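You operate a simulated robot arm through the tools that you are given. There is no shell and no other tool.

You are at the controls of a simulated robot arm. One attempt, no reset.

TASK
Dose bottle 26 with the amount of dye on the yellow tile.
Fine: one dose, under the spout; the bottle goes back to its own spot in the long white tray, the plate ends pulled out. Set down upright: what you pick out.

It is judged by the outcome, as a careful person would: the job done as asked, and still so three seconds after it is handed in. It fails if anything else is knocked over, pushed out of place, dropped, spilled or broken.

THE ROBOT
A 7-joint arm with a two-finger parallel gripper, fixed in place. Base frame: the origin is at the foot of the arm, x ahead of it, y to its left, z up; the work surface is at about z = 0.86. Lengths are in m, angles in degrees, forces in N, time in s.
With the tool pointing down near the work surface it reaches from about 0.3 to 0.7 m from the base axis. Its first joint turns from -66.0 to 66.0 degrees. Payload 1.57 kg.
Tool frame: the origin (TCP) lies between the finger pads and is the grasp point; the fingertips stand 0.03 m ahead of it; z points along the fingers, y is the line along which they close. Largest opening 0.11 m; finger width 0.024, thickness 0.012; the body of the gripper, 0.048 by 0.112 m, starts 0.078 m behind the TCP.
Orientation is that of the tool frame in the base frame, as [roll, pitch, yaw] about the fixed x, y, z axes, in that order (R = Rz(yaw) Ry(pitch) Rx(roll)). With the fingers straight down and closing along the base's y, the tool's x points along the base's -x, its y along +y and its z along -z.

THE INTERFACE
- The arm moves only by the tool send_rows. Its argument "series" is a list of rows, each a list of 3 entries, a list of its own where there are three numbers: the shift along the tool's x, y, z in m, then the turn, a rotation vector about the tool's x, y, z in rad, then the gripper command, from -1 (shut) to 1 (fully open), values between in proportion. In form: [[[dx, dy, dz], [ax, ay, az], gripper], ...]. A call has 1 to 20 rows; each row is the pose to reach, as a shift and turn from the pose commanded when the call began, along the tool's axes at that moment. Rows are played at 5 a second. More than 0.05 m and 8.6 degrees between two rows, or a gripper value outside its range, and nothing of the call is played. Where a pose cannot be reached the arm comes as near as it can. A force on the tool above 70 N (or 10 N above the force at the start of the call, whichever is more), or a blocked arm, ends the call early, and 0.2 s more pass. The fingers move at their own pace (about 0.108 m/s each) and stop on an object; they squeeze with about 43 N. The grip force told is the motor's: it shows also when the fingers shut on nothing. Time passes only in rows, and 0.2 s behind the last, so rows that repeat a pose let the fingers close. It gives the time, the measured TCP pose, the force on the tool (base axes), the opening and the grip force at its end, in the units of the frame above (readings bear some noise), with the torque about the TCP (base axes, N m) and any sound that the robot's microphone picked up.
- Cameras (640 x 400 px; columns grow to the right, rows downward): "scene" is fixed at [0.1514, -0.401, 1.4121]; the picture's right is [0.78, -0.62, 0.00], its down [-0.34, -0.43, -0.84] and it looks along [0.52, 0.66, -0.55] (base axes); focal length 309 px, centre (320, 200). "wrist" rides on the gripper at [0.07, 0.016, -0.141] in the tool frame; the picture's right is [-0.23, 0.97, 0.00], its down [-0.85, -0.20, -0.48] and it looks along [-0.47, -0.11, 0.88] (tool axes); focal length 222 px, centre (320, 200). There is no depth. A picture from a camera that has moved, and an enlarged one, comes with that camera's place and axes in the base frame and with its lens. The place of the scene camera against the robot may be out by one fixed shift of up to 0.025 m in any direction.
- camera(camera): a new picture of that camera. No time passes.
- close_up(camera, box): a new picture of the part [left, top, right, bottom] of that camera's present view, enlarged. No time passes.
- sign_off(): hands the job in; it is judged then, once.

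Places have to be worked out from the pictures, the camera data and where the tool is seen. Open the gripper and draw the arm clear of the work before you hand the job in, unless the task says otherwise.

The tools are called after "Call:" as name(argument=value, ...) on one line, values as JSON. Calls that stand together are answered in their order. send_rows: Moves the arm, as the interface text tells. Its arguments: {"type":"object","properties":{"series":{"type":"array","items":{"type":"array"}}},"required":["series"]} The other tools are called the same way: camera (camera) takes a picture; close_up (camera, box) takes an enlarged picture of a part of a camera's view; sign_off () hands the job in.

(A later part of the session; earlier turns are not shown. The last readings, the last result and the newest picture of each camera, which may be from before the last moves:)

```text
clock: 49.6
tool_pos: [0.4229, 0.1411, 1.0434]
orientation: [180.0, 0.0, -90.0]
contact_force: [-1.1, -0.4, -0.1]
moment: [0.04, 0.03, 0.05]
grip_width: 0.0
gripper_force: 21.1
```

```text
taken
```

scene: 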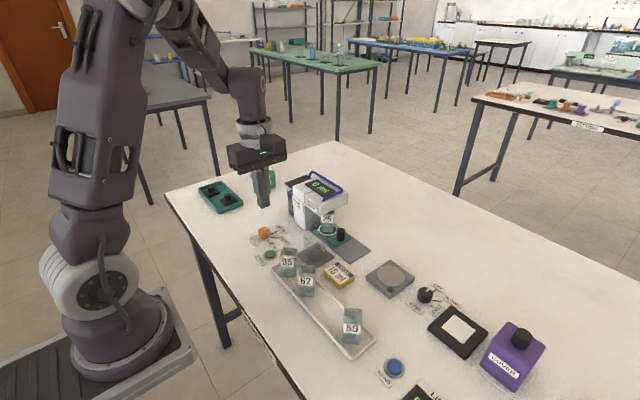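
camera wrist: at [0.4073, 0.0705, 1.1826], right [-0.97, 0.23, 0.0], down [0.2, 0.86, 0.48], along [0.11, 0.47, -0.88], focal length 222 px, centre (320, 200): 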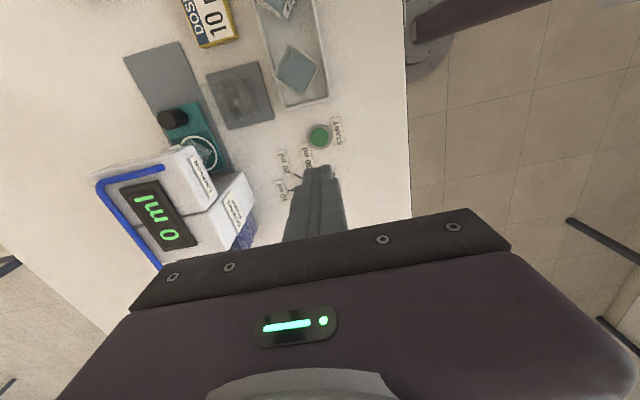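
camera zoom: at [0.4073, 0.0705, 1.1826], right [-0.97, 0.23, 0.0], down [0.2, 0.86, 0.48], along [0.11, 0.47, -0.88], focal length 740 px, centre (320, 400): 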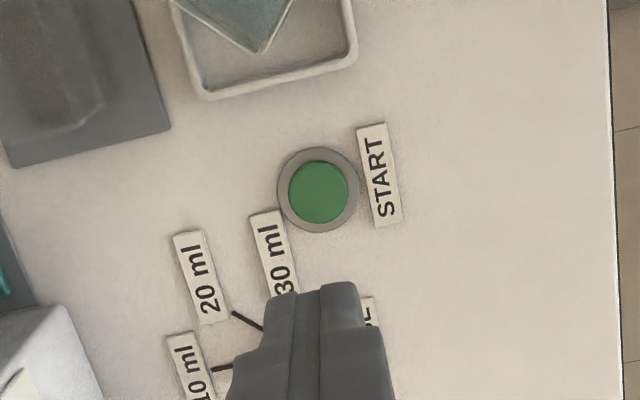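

The button centre is (0.424, 0.141), about 1 mm from the tool axis. I'll go down to just above it with the fingers closed.

Call:
send_rows(series=[[[0, -0.001, 0.03], [0, 0, 0], -1], [[0, -0.001, 0.065], [0, 0, 0], -1], [[0, -0.001, 0.095], [0, 0, 0], -1], [[0, -0.001, 0.115], [0, 0, 0], -1], [[0, -0.001, 0.125], [0, 0, 0], -1], [[0, -0.001, 0.125], [0, 0, 0], -1]])

Call:
close_up(camera="wrist", box=[250, 100, 390, 220])

Call:
close_up(camera="scene", box=[240, 200, 320, 280])

```text
clock: 51.0
tool_pos: [0.427, 0.1435, 0.9175]
orientation: [-180.0, 0.0, -90.0]
contact_force: [0.1, -0.3, 0.6]
moment: [0.04, 0.03, -0.01]
grip_width: 0.0003
gripper_force: 20.9
```

```text
3.33 times, centred on (320, 160) of wrist
camera zoom: at [0.4109, 0.0724, 1.0585], right [-0.97, 0.23, 0.0], down [0.2, 0.85, 0.48], along [0.11, 0.47, -0.88], focal length 740 px, centre (320, 333)
```

zoom: 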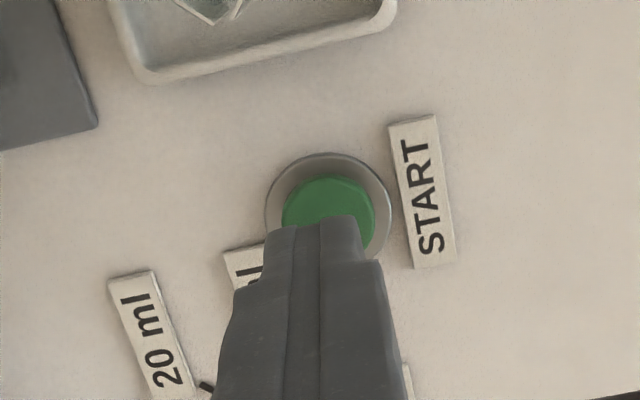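

```text
5.00 times, centred on (280, 240) of scene
camera zoom: at [0.1514, -0.401, 1.4121], right [0.78, -0.62, 0.0], down [-0.34, -0.43, -0.84], along [0.52, 0.66, -0.55], focal length 1546 px, centre (520, 0)
```

zoom: 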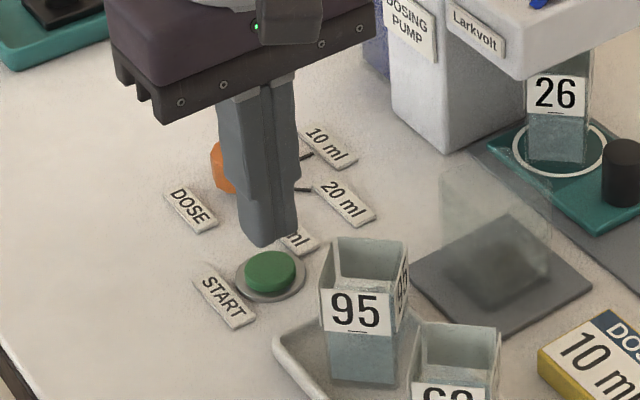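

The button top is at about (0.424, 0.139), so I need a small shift of (-3, -4) mm. I'll then lower in small steps, watching force and sound.

Call:
send_rows(series=[[[0.004, 0.003, 0.0], [0, 0, 0], -1], [[0.004, 0.003, 0.004], [0, 0, 0], -1], [[0.004, 0.003, 0.008], [0, 0, 0], -1], [[0.004, 0.003, 0.008], [0, 0, 0], -1]])

Call:
close_up(camera="scene", box=[255, 225, 305, 275])

Call:
close_up(camera="wrist", box=[280, 130, 360, 200])

```text
clock: 52.0
tool_pos: [0.4239, 0.1385, 0.9092]
orientation: [-180.0, 0.0, -90.0]
contact_force: [-0.3, -0.9, 0.5]
moment: [0.02, 0.04, 0.02]
grip_width: 0.0
gripper_force: 21.8
```

```text
8.00 times, centred on (280, 250) of scene
camera zoom: at [0.1514, -0.401, 1.4121], right [0.78, -0.62, 0.0], down [-0.34, -0.43, -0.84], along [0.52, 0.66, -0.55], focal length 2473 px, centre (640, -200)
```

zoom: 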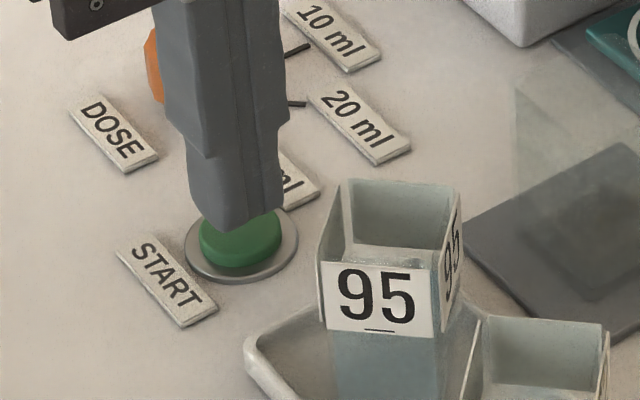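

```text
5.71 times, centred on (320, 165) of wrist
camera zoom: at [0.4068, 0.0675, 1.0498], right [-0.97, 0.23, 0.0], down [0.2, 0.86, 0.48], along [0.11, 0.47, -0.88], focal length 1269 px, centre (320, 400)
```

zoom: 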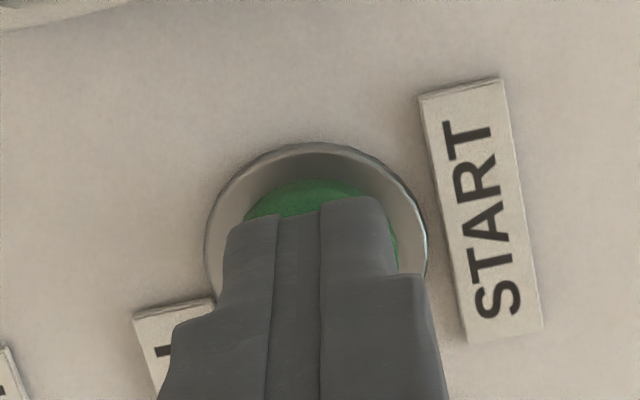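

The tip is centred over the button, about 3–5 mm above it. I'll press down in small steps in one go.

Call:
send_rows(series=[[[0, 0, 0.0015], [0, 0, 0], -1], [[0, 0, 0.003], [0, 0, 0], -1], [[0, 0, 0.0045], [0, 0, 0], -1], [[0, 0, 0.0045], [0, 0, 0], -1]])

Call:
close_up(camera="scene", box=[255, 175, 355, 275])

```text
clock: 53.0
tool_pos: [0.4236, 0.1383, 0.905]
orientation: [179.9, 0.0, -90.0]
contact_force: [0.0, 0.2, 0.6]
moment: [-0.01, 0.03, 0.02]
grip_width: 0.0
gripper_force: 21.5
```

```text
4.00 times, centred on (305, 225) of scene
camera zoom: at [0.1514, -0.401, 1.4121], right [0.78, -0.62, 0.0], down [-0.34, -0.43, -0.84], along [0.52, 0.66, -0.55], focal length 1237 px, centre (380, 100)
```

zoom: 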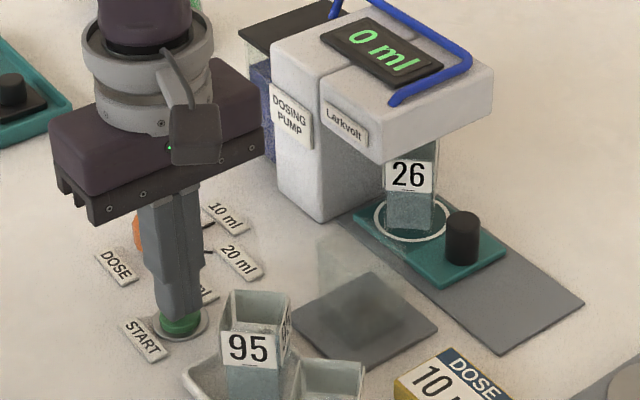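

No contact yet at TCP z 0.905 and the display still reads 0 ml. I'll continue down.

Call:
send_rows(series=[[[0, 0, 0.0015], [0, 0, 0], -1], [[0, 0, 0.003], [0, 0, 0], -1], [[0, 0, 0.003], [0, 0, 0], -1]])

Call:
close_up(camera="scene", box=[255, 175, 355, 275])

```text
clock: 53.8
tool_pos: [0.4241, 0.139, 0.9007]
orientation: [-180.0, 0.0, -90.0]
contact_force: [0.8, 0.0, 0.3]
moment: [-0.01, 0.02, 0.0]
grip_width: 0.0
gripper_force: 21.3
```

```text
4.00 times, centred on (305, 225) of scene
camera zoom: at [0.1514, -0.401, 1.4121], right [0.78, -0.62, 0.0], down [-0.34, -0.43, -0.84], along [0.52, 0.66, -0.55], focal length 1237 px, centre (380, 100)
```

zoom: 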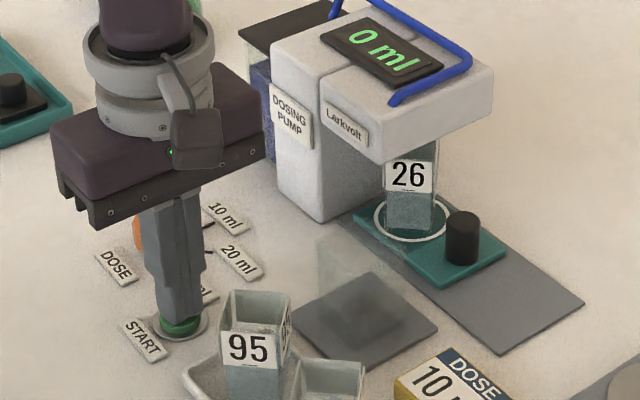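

Still no force at tip z about 0.871. I'll lower another 2–3 mm.

Call:
send_rows(series=[[[0, 0, 0.001], [0, 0, 0], -1], [[0, 0, 0.002], [0, 0, 0], -1], [[0, 0, 0.002], [0, 0, 0], -1]])

Call:
close_up(camera="scene", box=[255, 175, 355, 275])

```text
clock: 54.6
tool_pos: [0.4241, 0.1381, 0.9004]
orientation: [180.0, 0.0, -90.0]
contact_force: [-1.1, 0.1, -0.2]
moment: [0.01, 0.0, 0.0]
grip_width: 0.0
gripper_force: 20.8
```

```text
4.00 times, centred on (305, 225) of scene
camera zoom: at [0.1514, -0.401, 1.4121], right [0.78, -0.62, 0.0], down [-0.34, -0.43, -0.84], along [0.52, 0.66, -0.55], focal length 1237 px, centre (380, 100)
```

zoom: 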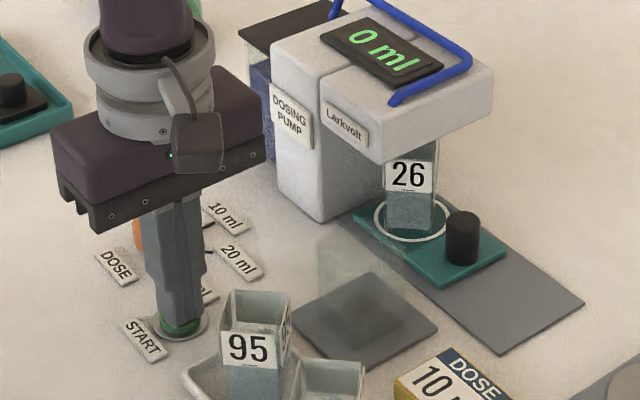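

Still no contact force. I'll keep going down 2 mm at a time.

Call:
send_rows(series=[[[0, 0, 0.001], [0, 0, 0], -1], [[0, 0, 0.002], [0, 0, 0], -1], [[0, 0, 0.002], [0, 0, 0], -1]])

Call:
close_up(camera="scene", box=[255, 175, 355, 275])

Call:
close_up(camera="wrist", box=[280, 130, 360, 200])

```text
clock: 55.4
tool_pos: [0.424, 0.138, 0.8968]
orientation: [-179.9, 0.0, -90.0]
contact_force: [0.9, 0.7, 2.3]
moment: [0.05, -0.06, 0.01]
grip_width: 0.0
gripper_force: 21.4
heard: click
```

```text
4.00 times, centred on (305, 225) of scene
camera zoom: at [0.1514, -0.401, 1.4121], right [0.78, -0.62, 0.0], down [-0.34, -0.43, -0.84], along [0.52, 0.66, -0.55], focal length 1237 px, centre (380, 100)
```

zoom: 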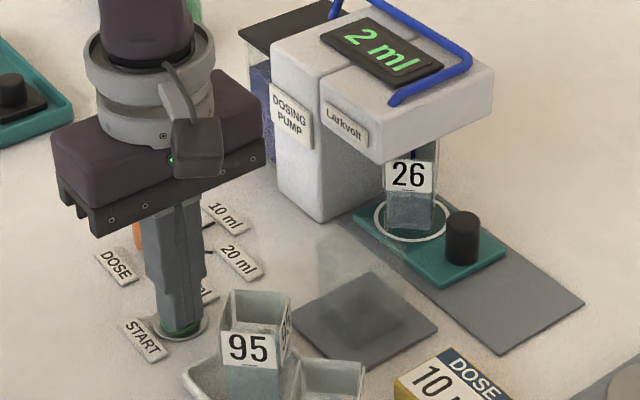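

```text
5.71 times, centred on (320, 165) of wrist
camera zoom: at [0.407, 0.0673, 1.0372], right [-0.97, 0.23, 0.0], down [0.2, 0.85, 0.48], along [0.11, 0.47, -0.88], focal length 1269 px, centre (320, 400)
```

zoom: 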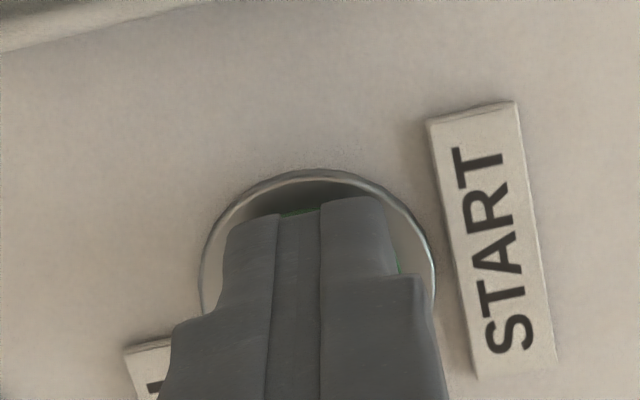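

A click was heard and the display shows 2 ml, so the dose is running. I'll lift straight off the button and let it finish, without touching anything.

Call:
send_rows(series=[[[0, 0, -0.02], [0, 0, 0], -1], [[0, 0, -0.06], [0, 0, 0], -1], [[0, 0, -0.1], [0, 0, 0], -1], [[0, 0, -0.13], [0, 0, 0], -1], [[0, 0, -0.14], [0, 0, 0], -1], [[0, 0, -0.14], [0, 0, 0], -1]])

Call:
close_up(camera="scene", box=[275, 160, 375, 260])

```text
clock: 56.8
tool_pos: [0.4236, 0.1367, 1.035]
orientation: [180.0, 0.0, -90.0]
contact_force: [0.0, -0.3, -1.1]
moment: [0.0, -0.01, -0.01]
grip_width: 0.0003
gripper_force: 21.9
```

```text
4.00 times, centred on (325, 210) of scene
camera zoom: at [0.1514, -0.401, 1.4121], right [0.78, -0.62, 0.0], down [-0.34, -0.43, -0.84], along [0.52, 0.66, -0.55], focal length 1237 px, centre (300, 160)
```

zoom: 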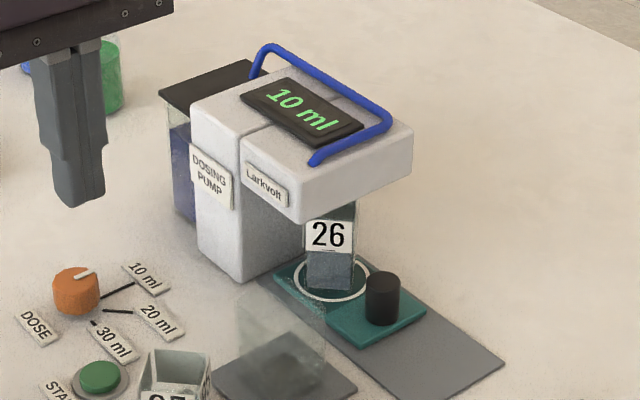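

The display reads 10 ml. I'll move back toward the plate's knob side, staying high, giving the pump time to finish, and check the display again.

Call:
send_rows(series=[[[0, 0, 0], [0, 0, 0], -1], [[0, 0, 0], [0, 0, 0], -1], [[0.01, -0.012, 0], [0, 0, 0], -0.8], [[0.03, -0.035, 0], [0, 0, 0], -0.5], [[0.055, -0.065, 0], [0, 0, 0], -0.3], [[0.08, -0.095, 0], [0, 0, 0], -0.1], [[0.105, -0.125, 0], [0, 0, 0], -0.05], [[0.125, -0.152, 0], [0, 0, 0], -0.05], [[0.135, -0.1745, 0], [0, 0, 0], -0.05], [[0.137, -0.1765, 0], [0, 0, 0], -0.05], [[0.137, -0.1765, 0], [0, 0, 0], -0.05]])

Call:
camera(camera="scene")

Call:
close_up(camera="scene", box=[275, 160, 375, 260])

Call:
close_up(camera="wrist", box=[230, 60, 410, 220])

```text
clock: 59.2
tool_pos: [0.5996, 0.0009, 1.0371]
orientation: [179.9, -0.1, -89.9]
contact_force: [0.1, -0.3, 0.5]
moment: [0.0, 0.04, 0.0]
grip_width: 0.0524
gripper_force: 0.1
```

```text
taken
```

scene: 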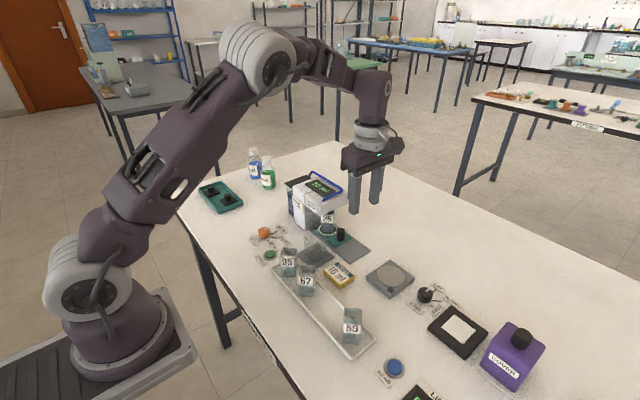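

```text
4.00 times, centred on (325, 210) of scene
camera zoom: at [0.1514, -0.401, 1.4121], right [0.78, -0.62, 0.0], down [-0.34, -0.43, -0.84], along [0.52, 0.66, -0.55], focal length 1237 px, centre (300, 160)
```

zoom: 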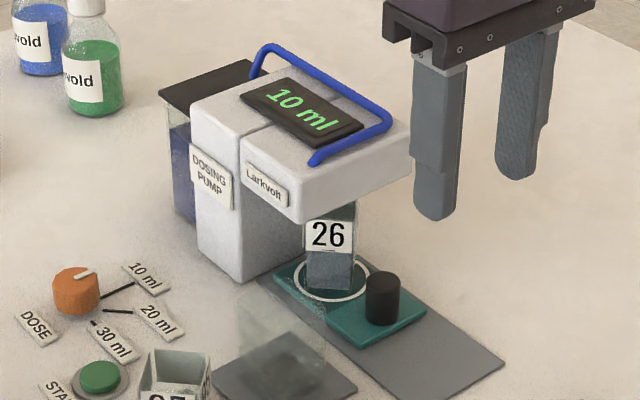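

```text
2.50 times, centred on (320, 140) of wrist
camera zoom: at [0.5837, -0.0695, 1.1778], right [-0.97, 0.23, 0.0], down [0.2, 0.86, 0.48], along [0.11, 0.47, -0.88], focal length 555 px, centre (320, 350)
```

zoom: 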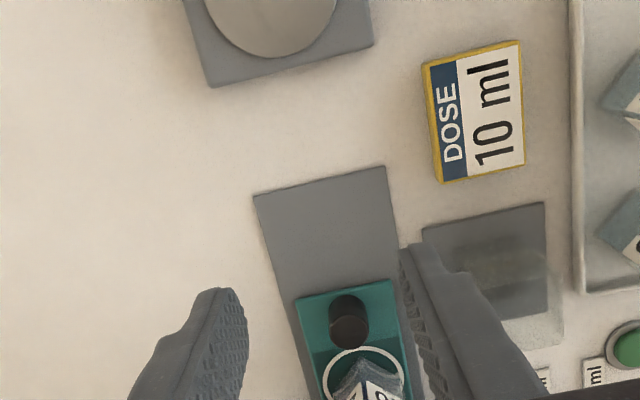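

The dose is finished at 10 ml. I'll tilt the tool 20° again and line up with the knob, now at about (0.600, 0.071), ready to go in along the tool axis.

Call:
send_rows(series=[[[0, 0, 0], [0, -0.09, 0], -0.05], [[0, 0, 0], [0, -0.18, 0], -0.05], [[-0.005, 0, 0.005], [0, -0.27, 0], -0.05], [[-0.015, 0, 0.018], [0, -0.349, 0], -0.05], [[-0.0304, -0.0004, 0.0376], [0, -0.349, 0], -0.05], [[-0.0304, -0.0004, 0.0376], [0, -0.349, 0], -0.05], [[-0.0304, -0.0004, 0.0376], [0, -0.349, 0], -0.05]])

Call:
close_up(camera="scene", box=[290, 150, 410, 260])

Call:
close_up(camera="wrist", box=[230, 100, 410, 240])

```text
clock: 60.8
tool_pos: [0.5991, 0.0334, 0.999]
orientation: [-179.9, 20.0, -90.0]
contact_force: [-0.6, 0.7, -0.6]
moment: [0.0, 0.0, -0.01]
grip_width: 0.0525
gripper_force: 0.1
```

```text
3.64 times, centred on (350, 205) of scene
camera zoom: at [0.1514, -0.401, 1.4121], right [0.78, -0.62, 0.0], down [-0.34, -0.43, -0.84], along [0.52, 0.66, -0.55], focal length 1124 px, centre (211, 182)
```

zoom: 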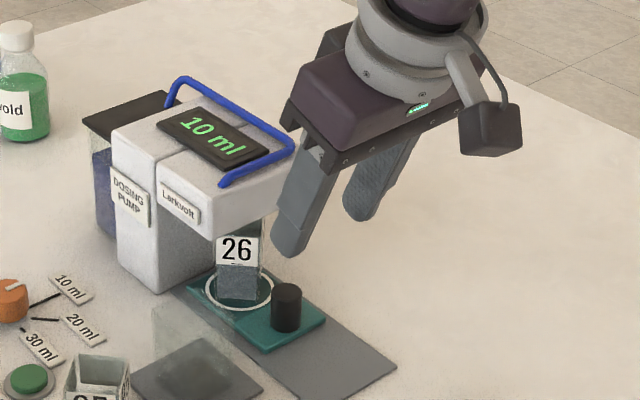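

```text
2.86 times, centred on (320, 170) of wrist
camera zoom: at [0.5825, -0.0829, 1.1079], right [-0.97, 0.21, 0.08], down [0.2, 0.64, 0.74], along [0.11, 0.74, -0.67], focal length 635 px, centre (320, 286)
```

zoom: 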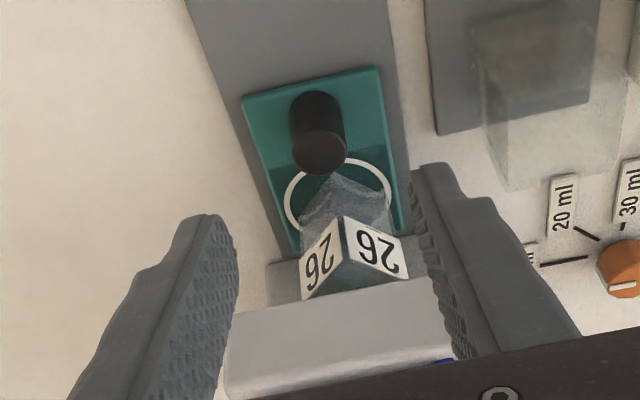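

The knob is measured at (0.600, 0.0715). I'll go in along the tool axis with the fingers straddling it.

Call:
send_rows(series=[[[0.0002, -0.0006, 0.03], [0, 0, 0], -0.05], [[0.0005, -0.0012, 0.055], [0, 0, 0], -0.05], [[0.0007, -0.0012, 0.075], [0, 0, 0], -0.05], [[0.0009, -0.0012, 0.09], [0, 0, 0], -0.05], [[0.0009, -0.0012, 0.0985], [0, 0, 0], -0.05], [[0.0009, -0.0012, 0.0985], [0, 0, 0], -0.05]])

Call:
close_up(camera="scene", box=[315, 180, 385, 250])

Call:
close_up(camera="wrist", box=[230, 100, 410, 240])

```text
clock: 62.2
tool_pos: [0.6013, 0.0647, 0.9053]
orientation: [-180.0, 20.0, -90.0]
contact_force: [1.0, 0.1, 0.7]
moment: [0.02, 0.0, 0.01]
grip_width: 0.0521
gripper_force: 0.1
```

```text
5.71 times, centred on (350, 215) of scene
camera zoom: at [0.1514, -0.401, 1.4121], right [0.78, -0.62, 0.0], down [-0.34, -0.43, -0.84], along [0.52, 0.66, -0.55], focal length 1767 px, centre (149, 114)
```

zoom: 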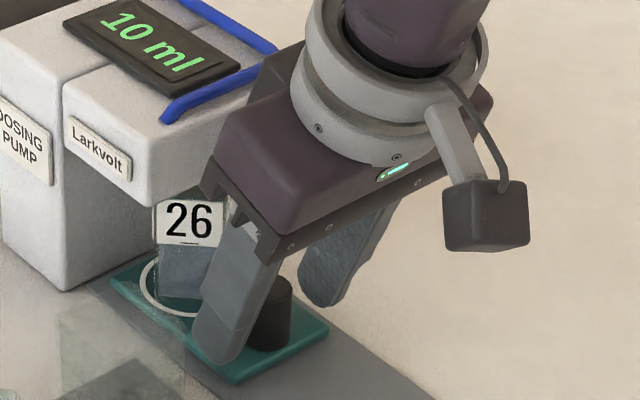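

```text
2.86 times, centred on (320, 170) of wrist
camera zoom: at [0.5841, -0.0508, 1.0147], right [-0.97, 0.21, 0.08], down [0.2, 0.64, 0.74], along [0.11, 0.74, -0.67], focal length 635 px, centre (320, 286)
```

zoom: 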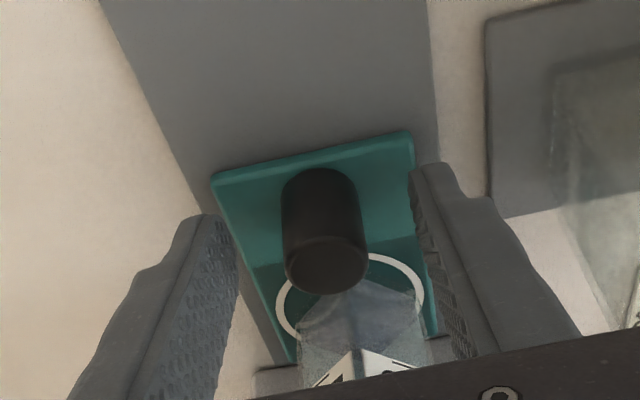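

The fingers straddle the knob with nothing touching. Closing on it.

Call:
send_rows(series=[[[0, 0.001, 0], [0, 0, 0], -0.3], [[0, 0.001, 0], [0, 0, 0], -0.5], [[0, 0.001, 0], [0, 0, 0], -0.7], [[0, 0.001, 0], [0, 0, 0], -1], [[0, 0.001, 0], [0, 0, 0], -1]])

```text
clock: 63.4
tool_pos: [0.6001, 0.0648, 0.9066]
orientation: [-180.0, 20.0, -89.9]
contact_force: [3.2, 0.6, -3.5]
moment: [0.22, -0.02, -0.04]
grip_width: 0.0215
gripper_force: 34.7
```

The knob is gripped with little side load. I'll pull the plate out slowly along -y, about 8.7 cm.

Call:
send_rows(series=[[[0.0028, 0, -0.001], [0, 0, 0], -1], [[0.0094, 0, -0.0034], [0, 0, 0], -1], [[0.0188, 0, -0.0068], [0, 0, 0], -1], [[0.0282, 0, -0.0103], [0, 0, 0], -1], [[0.0376, 0, -0.0137], [0, 0, 0], -1], [[0.047, 0, -0.0171], [0, 0, 0], -1], [[0.0564, 0, -0.0205], [0, 0, 0], -1], [[0.0658, 0, -0.0239], [0, 0, 0], -1], [[0.0752, 0, -0.0274], [0, 0, 0], -1], [[0.0799, 0, -0.0291], [0, 0, 0], -1], [[0.0818, 0, -0.0298], [0, 0, 0], -1], [[0.0818, 0, -0.0298], [0, 0, 0], -1]])

Call:
close_up(camera="scene", box=[300, 170, 420, 280])

Call:
close_up(camera="wrist", box=[230, 100, 410, 240])

```text
clock: 66.0
tool_pos: [0.6, -0.0222, 0.907]
orientation: [-180.0, 20.0, -90.0]
contact_force: [-9.9, -1.0, 5.4]
moment: [-0.11, 0.28, 0.07]
grip_width: 0.0216
gripper_force: 35.0
```

```text
3.64 times, centred on (360, 225) of scene
camera zoom: at [0.1511, -0.401, 1.4121], right [0.78, -0.62, 0.0], down [-0.34, -0.43, -0.84], along [0.52, 0.66, -0.55], focal length 1124 px, centre (174, 109)
```

zoom: 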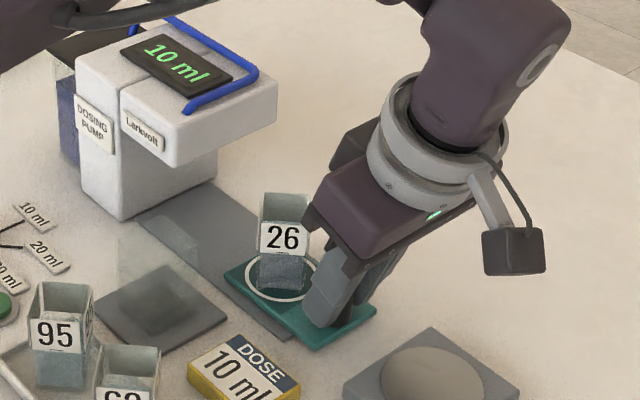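

```text
2.86 times, centred on (320, 170) of wrist
camera zoom: at [0.5837, -0.1377, 1.0148], right [-0.97, 0.21, 0.08], down [0.2, 0.64, 0.74], along [0.11, 0.74, -0.67], focal length 635 px, centre (320, 286)
```

zoom: 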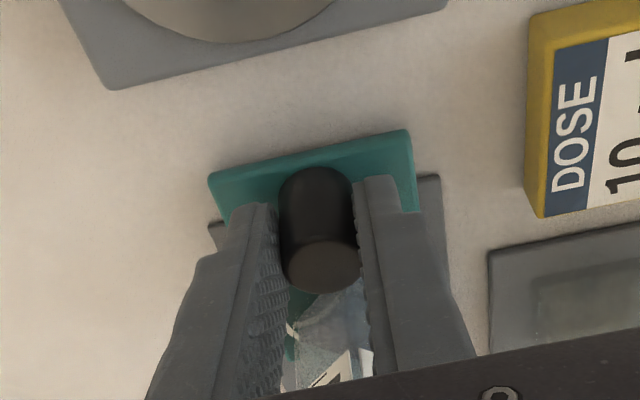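

The plate is nearly at its original place, about 2 mm short by comparison with the earlier picture. I'll pull 3 mm more and feel for the outer stop.

Call:
send_rows(series=[[[0.0014, 0, -0.0005], [0, 0, 0], -1], [[0.0028, 0, -0.001], [0, 0, 0], -1], [[0.0028, 0, -0.001], [0, 0, 0], -1]])

Call:
close_up(camera="scene", box=[300, 170, 420, 280])

```text
clock: 66.8
tool_pos: [0.6, -0.0242, 0.9065]
orientation: [-180.0, 20.0, -90.0]
contact_force: [-10.1, 1.2, 1.8]
moment: [-0.46, 0.14, 0.12]
grip_width: 0.022
gripper_force: 34.5
```

```text
3.64 times, centred on (360, 225) of scene
camera zoom: at [0.1511, -0.401, 1.4121], right [0.78, -0.62, 0.0], down [-0.34, -0.43, -0.84], along [0.52, 0.66, -0.55], focal length 1124 px, centre (174, 109)
```

zoom: 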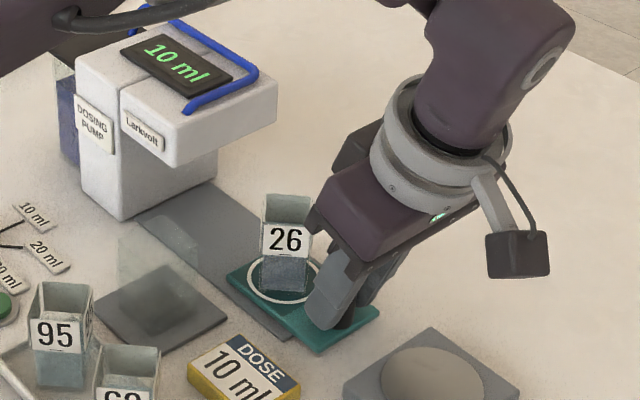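

The plate now matches its original pulled-out position and the bottle is upright in the circle. I'll relax the small side load, open, and back out along the tool axis.

Call:
send_rows(series=[[[0, 0.0008, 0], [0, 0, 0], -1], [[0, 0.0008, 0], [0, 0, 0], -0.6], [[0, 0.0008, 0], [0, 0, 0], -0.3], [[0, 0.0008, 0], [0, 0, 0], -0.1], [[0, 0.0008, 0], [0, 0, 0], -0.1], [[0, 0.0008, -0.015], [0, 0, 0], -0.1], [[0, 0.0008, -0.04], [0, 0, 0], -0.1], [[0, 0.0008, -0.08], [0, 0, 0], -0.1], [[0, 0.0008, -0.115], [0, 0, 0], -0.1], [[0, 0.0008, -0.12], [0, 0, 0], -0.1]])

Call:
camera(camera="wrist")

Call:
close_up(camera="scene", box=[290, 190, 400, 290])

Call:
close_up(camera="wrist", box=[230, 100, 410, 240])

```text
clock: 69.0
tool_pos: [0.5998, -0.0648, 1.0192]
orientation: [180.0, 20.0, -90.1]
contact_force: [0.3, 0.3, 0.1]
moment: [0.03, 0.01, 0.02]
grip_width: 0.0495
gripper_force: 0.1
```

```text
taken
camera wrist: at [0.5835, -0.1812, 1.1279], right [-0.97, 0.21, 0.08], down [0.2, 0.64, 0.74], along [0.11, 0.74, -0.67], focal length 222 px, centre (320, 200)
```

wrist: 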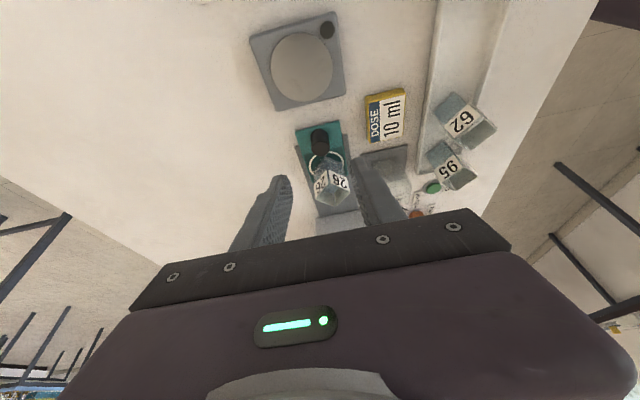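

```text
4.00 times, centred on (345, 240) of scene
camera zoom: at [0.1514, -0.401, 1.4121], right [0.78, -0.62, 0.0], down [-0.34, -0.43, -0.84], along [0.52, 0.66, -0.55], focal length 1237 px, centre (220, 40)
```

zoom: 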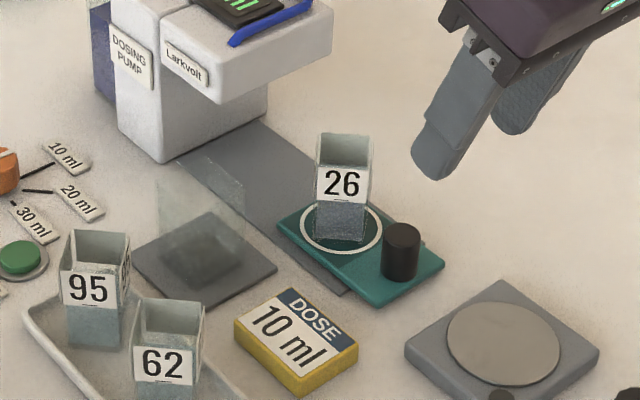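

```text
2.86 times, centred on (320, 170) of wrist
camera zoom: at [0.5835, -0.1812, 1.1279], right [-0.97, 0.21, 0.08], down [0.2, 0.64, 0.74], along [0.11, 0.74, -0.67], focal length 635 px, centre (320, 286)
```

zoom: 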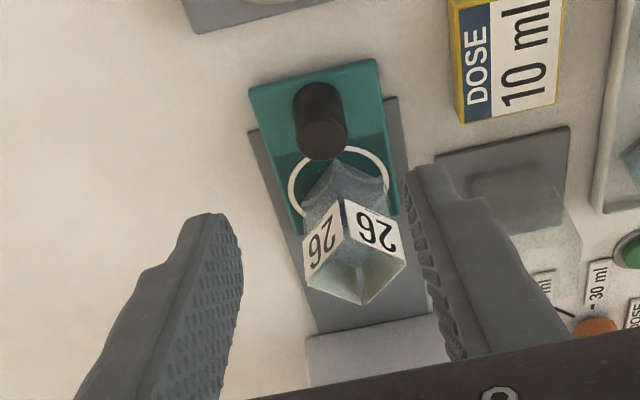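

Bottle 26 is upright on the pulled-out plate and its liquid is darker. I'll straighten the tool first.

Call:
send_rows(series=[[[0, 0, 0], [0, 0.1, 0], -0.1], [[0, 0, 0], [0, 0.22, 0], -0.1], [[0, 0, 0], [0, 0.349, 0], -0.1], [[0, 0, 0], [0, 0.349, 0], -0.1]])

```text
clock: 70.0
tool_pos: [0.6, -0.0663, 1.0193]
orientation: [-179.9, -0.1, -90.0]
contact_force: [-0.5, -1.1, 0.7]
moment: [0.01, 0.02, 0.0]
grip_width: 0.0496
gripper_force: 0.1
```

The tool is vertical. Next I'll go above bottle 26 and turn back to the 45° yaw used for the first grasp.

Call:
send_rows(series=[[[-0.0144, 0.0004, 0], [0, 0, 0.112], -0.1], [[-0.0288, 0.0007, 0], [0, 0, 0.224], -0.1], [[-0.0432, 0.0011, 0], [0, 0, 0.336], -0.1], [[-0.0576, 0.0014, 0], [0, 0, 0.449], -0.1], [[-0.072, 0.0018, 0], [0, 0, 0.561], -0.1], [[-0.0864, 0.0021, 0], [0, 0, 0.673], -0.1], [[-0.1008, 0.0025, 0], [0, 0, 0.785], -0.1], [[-0.1008, 0.0025, 0], [0, 0, 0.785], -0.1], [[-0.1008, 0.0025, 0], [0, 0, 0.785], -0.1]])

Call:
camera(camera="wrist")

Call:
close_up(camera="wrist", box=[260, 90, 380, 190])

```text
clock: 72.0
tool_pos: [0.598, 0.0368, 1.0175]
orientation: [180.0, -0.1, -135.0]
contact_force: [0.7, -0.6, 0.5]
moment: [0.01, -0.04, 0.0]
grip_width: 0.0495
gripper_force: 0.0
```

```text
taken
camera wrist: at [0.5371, -0.0029, 1.1596], right [-0.53, 0.85, 0.0], down [0.75, 0.46, 0.48], along [0.41, 0.25, -0.88], focal length 222 px, centre (320, 200)
```

wrist: 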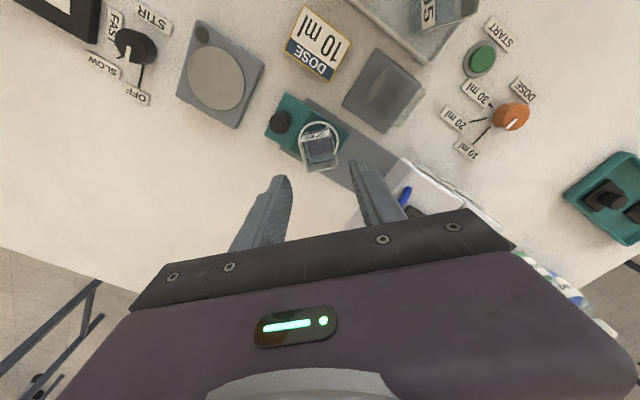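

```text
4.00 times, centred on (320, 140) of wrist
camera zoom: at [0.5371, -0.0029, 1.1596], right [-0.53, 0.85, 0.0], down [0.75, 0.46, 0.48], along [0.41, 0.25, -0.88], focal length 888 px, centre (320, 440)
```

zoom: 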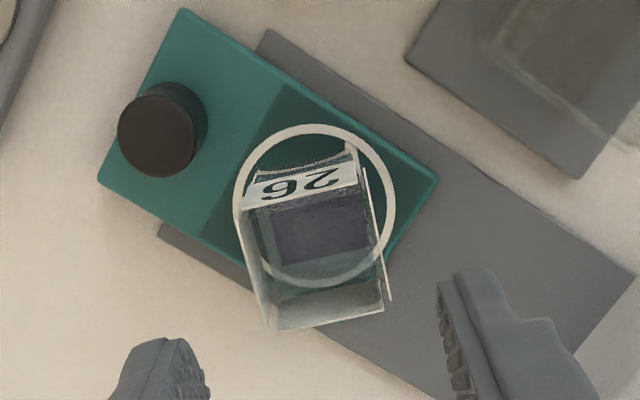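

The bottle's centre is about (0.600, 0.035), with blue dye in it. I'll lower around it to the height where I released it (TCP z about 0.915), correcting 1.3 mm sideways.

Call:
send_rows(series=[[[0, -0.0013, 0.02], [0, 0, 0], -0.1], [[0, -0.0013, 0.045], [0, 0, 0], -0.1], [[0, -0.0013, 0.07], [0, 0, 0], -0.1], [[0, -0.0013, 0.09], [0, 0, 0], -0.1], [[0, -0.0013, 0.101], [0, 0, 0], -0.1], [[0, -0.0013, 0.101], [0, 0, 0], -0.1]])

Call:
close_up(camera="wrist", box=[230, 100, 410, 240])

Call:
close_up(camera="scene", box=[320, 200, 390, 270])

```text
clock: 73.4
tool_pos: [0.5967, 0.0343, 0.919]
orientation: [179.9, -0.1, -135.0]
contact_force: [-0.7, -0.4, -0.1]
moment: [0.01, 0.0, 0.04]
grip_width: 0.0496
gripper_force: 0.1
```

```text
2.86 times, centred on (320, 170) of wrist
camera zoom: at [0.5367, -0.0048, 1.0591], right [-0.53, 0.85, 0.0], down [0.75, 0.46, 0.48], along [0.41, 0.25, -0.88], focal length 635 px, centre (320, 286)
```

zoom: 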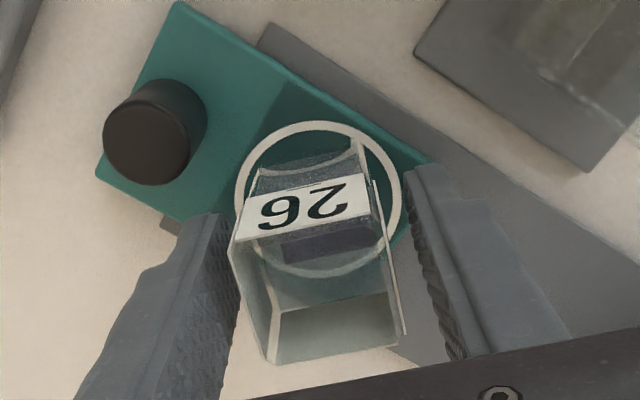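

```text
5.71 times, centred on (355, 235) of scene
camera zoom: at [0.1514, -0.401, 1.4121], right [0.78, -0.62, 0.0], down [-0.34, -0.43, -0.84], along [0.52, 0.66, -0.55], focal length 1767 px, centre (120, 0)
```

zoom: 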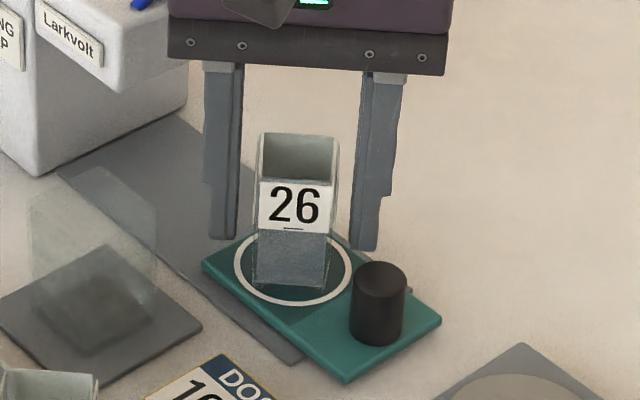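

The fingers straddle the bottle as before. I'll lower the last 3 mm and close.

Call:
send_rows(series=[[[0, 0, 0.003], [0, 0, 0], -0.1], [[0, 0, 0.003], [0, 0, 0], -0.25], [[0, 0, 0.003], [0, 0, 0], -0.4], [[0, 0, 0.003], [0, 0, 0], -0.6], [[0, 0, 0.003], [0, 0, 0], -1], [[0, 0, 0.003], [0, 0, 0], -1], [[0, 0, 0.003], [0, 0, 0], -1]])

Call:
close_up(camera="wrist", box=[230, 100, 410, 240])

Call:
close_up(camera="scene", box=[320, 200, 390, 270])

```text
clock: 75.0
tool_pos: [0.5976, 0.0343, 0.9161]
orientation: [179.9, -0.1, -135.1]
contact_force: [0.0, -0.7, 0.3]
moment: [-0.02, 0.01, 0.02]
grip_width: 0.0331
gripper_force: 41.1
```

```text
2.86 times, centred on (320, 170) of wrist
camera zoom: at [0.5363, -0.0048, 1.0564], right [-0.53, 0.85, 0.0], down [0.75, 0.46, 0.48], along [0.41, 0.25, -0.88], focal length 635 px, centre (320, 286)
```

zoom: 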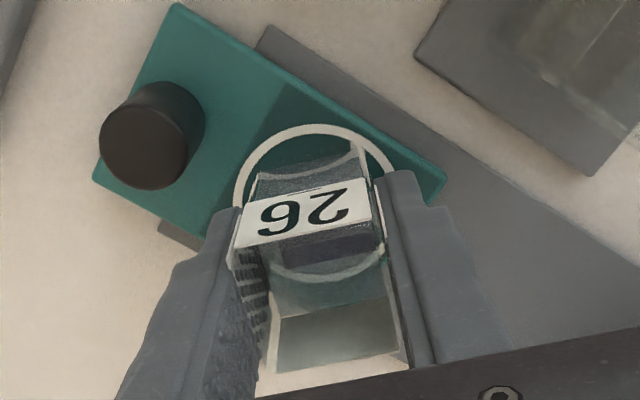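

```text
5.71 times, centred on (355, 235) of scene
camera zoom: at [0.1514, -0.401, 1.4121], right [0.78, -0.62, 0.0], down [-0.34, -0.43, -0.84], along [0.52, 0.66, -0.55], focal length 1767 px, centre (120, 0)
```

zoom: 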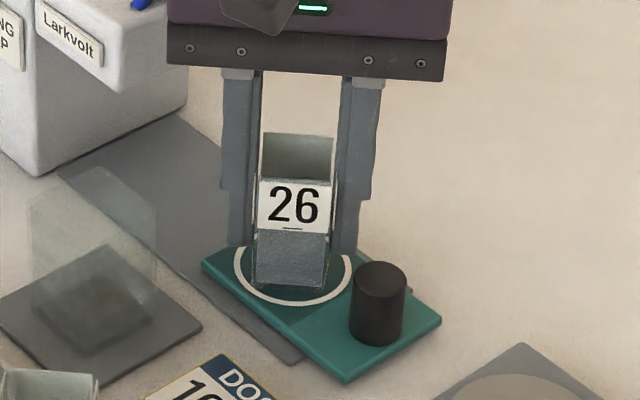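

Bottle 26 is gripped again (0.033) with the same hold as before. I'll lift slowly 9.5 cm.

Call:
send_rows(series=[[[0, 0, -0.008], [0, 0, 0], -1], [[0, 0, -0.02], [0, 0, 0], -1], [[0, 0, -0.04], [0, 0, 0], -1], [[0, 0, -0.06], [0, 0, 0], -1], [[0, 0, -0.078], [0, 0, 0], -1], [[0, 0, -0.09], [0, 0, 0], -1], [[0, 0, -0.0947], [0, 0, 0], -1], [[0, 0, -0.0947], [0, 0, 0], -1]])

Call:
close_up(camera="scene", box=[290, 150, 410, 290])

```text
clock: 76.8
tool_pos: [0.5984, 0.0355, 1.0098]
orientation: [180.0, 0.0, -135.0]
contact_force: [0.6, -0.1, -0.2]
moment: [-0.02, 0.02, -0.01]
grip_width: 0.033
gripper_force: 40.6
```

```text
2.86 times, centred on (350, 220) of scene
camera zoom: at [0.1514, -0.401, 1.4121], right [0.78, -0.62, 0.0], down [-0.34, -0.43, -0.84], along [0.52, 0.66, -0.55], focal length 883 px, centre (234, 143)
```

zoom: 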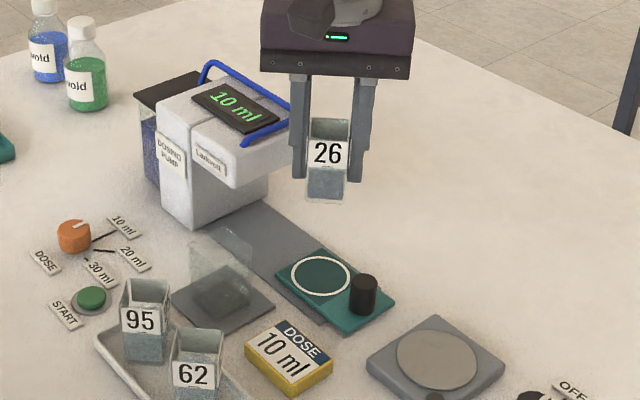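

The bottle is up and clear, and the plate stays pulled out. I'll carry it level back over its spot in the tray at (0.4293, -0.081).

Call:
send_rows(series=[[[0.01, 0.0019, 0], [0, 0, 0], -1], [[0.03, 0.0057, 0], [0, 0, 0], -1], [[0.055, 0.0105, 0], [0, 0, 0], -1], [[0.08, 0.0152, 0], [0, 0, 0], -1], [[0.105, 0.02, 0], [0, 0, 0], -1], [[0.13, 0.0247, 0], [0, 0, 0], -1], [[0.155, 0.0295, 0], [0, 0, 0], -1], [[0.178, 0.0339, 0], [0, 0, 0], -1], [[0.193, 0.0367, 0], [0, 0, 0], -1], [[0.2, 0.03805, 0], [0, 0, 0], -1], [[0.2, 0.03805, 0], [0, 0, 0], -1], [[0.2, 0.03805, 0], [0, 0, 0], -1]])

Call:
camera(camera="wrist")

Call:
close_up(camera="scene", box=[270, 230, 390, 360])

```text
clock: 79.4
tool_pos: [0.4293, -0.0796, 1.0097]
orientation: [180.0, 0.0, -135.1]
contact_force: [0.2, 0.5, -0.5]
moment: [0.0, 0.0, -0.02]
grip_width: 0.0334
gripper_force: 40.8
```

```text
taken
camera wrist: at [0.3686, -0.1193, 1.1509], right [-0.53, 0.85, 0.0], down [0.75, 0.46, 0.48], along [0.41, 0.25, -0.88], focal length 222 px, centre (320, 200)
```

wrist: 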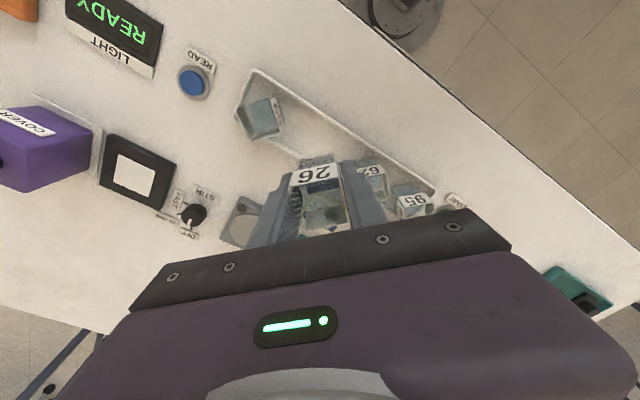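

```text
3.08 times, centred on (330, 295) of scene
camera zoom: at [0.1514, -0.401, 1.4121], right [0.78, -0.62, 0.0], down [-0.34, -0.43, -0.84], along [0.52, 0.66, -0.55], focal length 951 px, centre (289, -92)
```

zoom: 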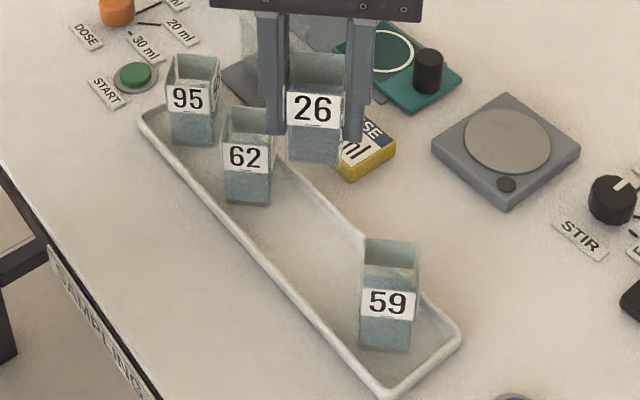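

This wrist view matches the one right after the first lift, so the bottle is over its own spot. I'll lower straight down to a few mm above the tray floor.

Call:
send_rows(series=[[[0, 0, 0.015], [0, 0, 0], -1], [[0, 0, 0.035], [0, 0, 0], -1], [[0, 0, 0.055], [0, 0, 0], -1], [[0, 0, 0.075], [0, 0, 0], -1], [[0, 0, 0.088], [0, 0, 0], -1], [[0, 0, 0.094], [0, 0, 0], -1], [[0, 0, 0.094], [0, 0, 0], -1]])

Call:
close_up(camera="scene", box=[300, 275, 380, 355])

Call:
close_up(camera="wrist", box=[250, 120, 390, 240])

```text
clock: 81.0
tool_pos: [0.4273, -0.0798, 0.9157]
orientation: [-179.9, 0.0, -135.0]
contact_force: [-0.2, 0.1, -0.5]
moment: [0.01, 0.0, -0.01]
grip_width: 0.0333
gripper_force: 40.8
```

```text
5.00 times, centred on (340, 315) of scene
camera zoom: at [0.1514, -0.401, 1.4121], right [0.78, -0.62, 0.0], down [-0.34, -0.43, -0.84], along [0.52, 0.66, -0.55], focal length 1546 px, centre (220, -375)
```

zoom: 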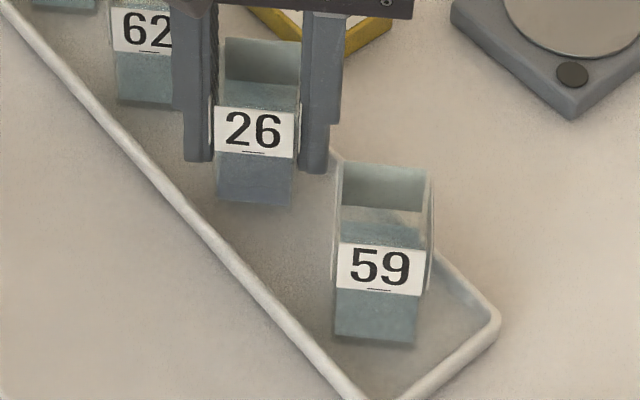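

```text
3.33 times, centred on (320, 180) of wrist
camera zoom: at [0.3677, -0.1193, 1.0572], right [-0.53, 0.85, 0.0], down [0.75, 0.46, 0.48], along [0.41, 0.25, -0.88], focal length 740 px, centre (320, 267)
```

zoom: 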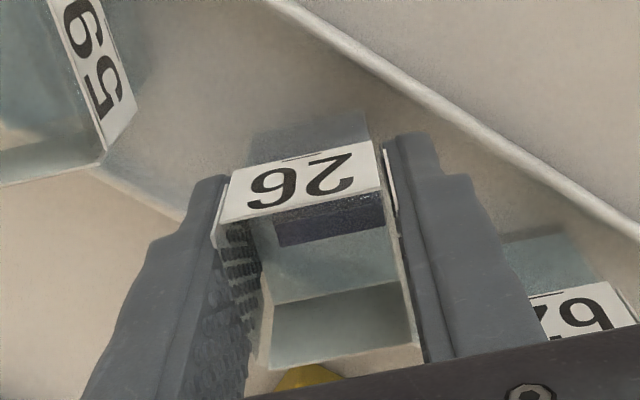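

In the scene view the bottle lines up with its original place, about 4 mm above the floor. I'll lower in small steps until I feel contact.

Call:
send_rows(series=[[[-0.0005, -0.0005, 0.0015], [0, 0, 0], -1], [[-0.0005, -0.0005, 0.003], [0, 0, 0], -1], [[-0.0005, -0.0005, 0.004], [0, 0, 0], -1], [[-0.0005, -0.0005, 0.004], [0, 0, 0], -1]])

```text
clock: 82.0
tool_pos: [0.4305, -0.0815, 0.9122]
orientation: [180.0, -0.1, -135.0]
contact_force: [-0.4, 0.7, -0.2]
moment: [-0.01, 0.02, 0.02]
grip_width: 0.0332
gripper_force: 41.5
```

No contact yet at TCP z about 0.912. I'll lower 1–2 mm more.

Call:
send_rows(series=[[[0, 0, 0.001], [0, 0, 0], -1], [[0, 0, 0.0015], [0, 0, 0], -1], [[0, 0, 0.0015], [0, 0, 0], -1]])

Call:
close_up(camera="scene", box=[300, 275, 380, 355])

```text
clock: 82.8
tool_pos: [0.4314, -0.0816, 0.9114]
orientation: [179.9, -0.1, -135.0]
contact_force: [-0.1, -0.4, -1.4]
moment: [-0.03, -0.02, -0.01]
grip_width: 0.0331
gripper_force: 41.0
```

```text
5.00 times, centred on (340, 315) of scene
camera zoom: at [0.1514, -0.401, 1.4121], right [0.78, -0.62, 0.0], down [-0.34, -0.43, -0.84], along [0.52, 0.66, -0.55], focal length 1546 px, centre (220, -375)
```

zoom: 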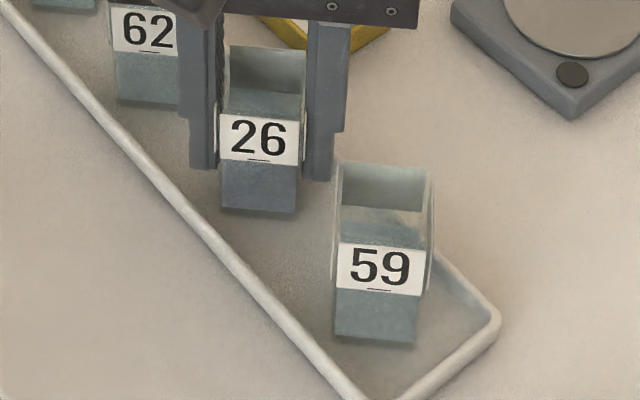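

The bottle shifted about 1.5 mm in the scene view compared with its original place. I'll nudge it back about 1 mm before setting it down.

Call:
send_rows(series=[[[0, 0.0006, 0], [0, 0, 0], -1], [[0, 0.0012, 0], [0, 0, 0], -1], [[0, 0.0012, 0], [0, 0, 0], -1]])

Call:
close_up(camera="scene", box=[300, 275, 380, 355])

```text
clock: 83.6
tool_pos: [0.4294, -0.081, 0.9096]
orientation: [179.9, 0.1, -135.0]
contact_force: [0.1, -0.2, -0.6]
moment: [0.0, 0.01, 0.02]
grip_width: 0.0332
gripper_force: 41.1
```

```text
5.00 times, centred on (340, 315) of scene
camera zoom: at [0.1514, -0.401, 1.4121], right [0.78, -0.62, 0.0], down [-0.34, -0.43, -0.84], along [0.52, 0.66, -0.55], focal length 1546 px, centre (220, -375)
```

zoom: 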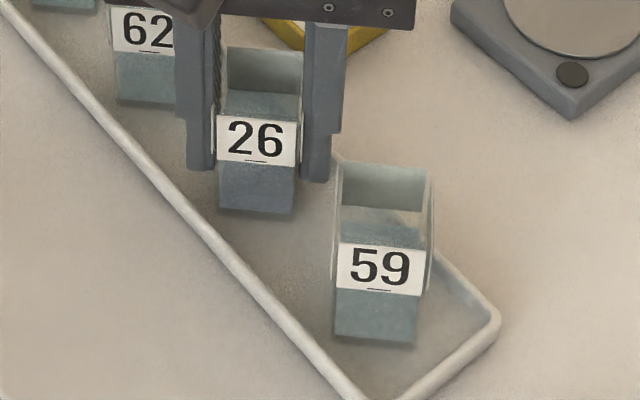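

The label now sits at exactly the same pixels as at the start. I'll lower the last millimetre to contact.

Call:
send_rows(series=[[[0, 0, 0.0006], [0, 0, 0], -1], [[0, 0, 0.0012], [0, 0, 0], -1], [[0, 0, 0.0012], [0, 0, 0], -1]])

Call:
close_up(camera="scene", box=[300, 275, 380, 355])

```text
clock: 84.4
tool_pos: [0.431, -0.0796, 0.9098]
orientation: [-179.9, 0.0, -135.0]
contact_force: [-2.2, -0.8, 32.9]
moment: [0.06, 0.11, 0.01]
grip_width: 0.0331
gripper_force: 41.1
```

```text
5.00 times, centred on (340, 315) of scene
camera zoom: at [0.1509, -0.401, 1.4121], right [0.78, -0.62, 0.0], down [-0.34, -0.43, -0.84], along [0.52, 0.66, -0.55], focal length 1546 px, centre (220, -375)
```

zoom: 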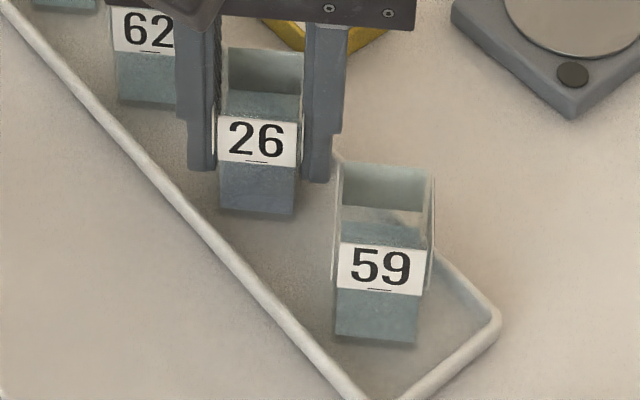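

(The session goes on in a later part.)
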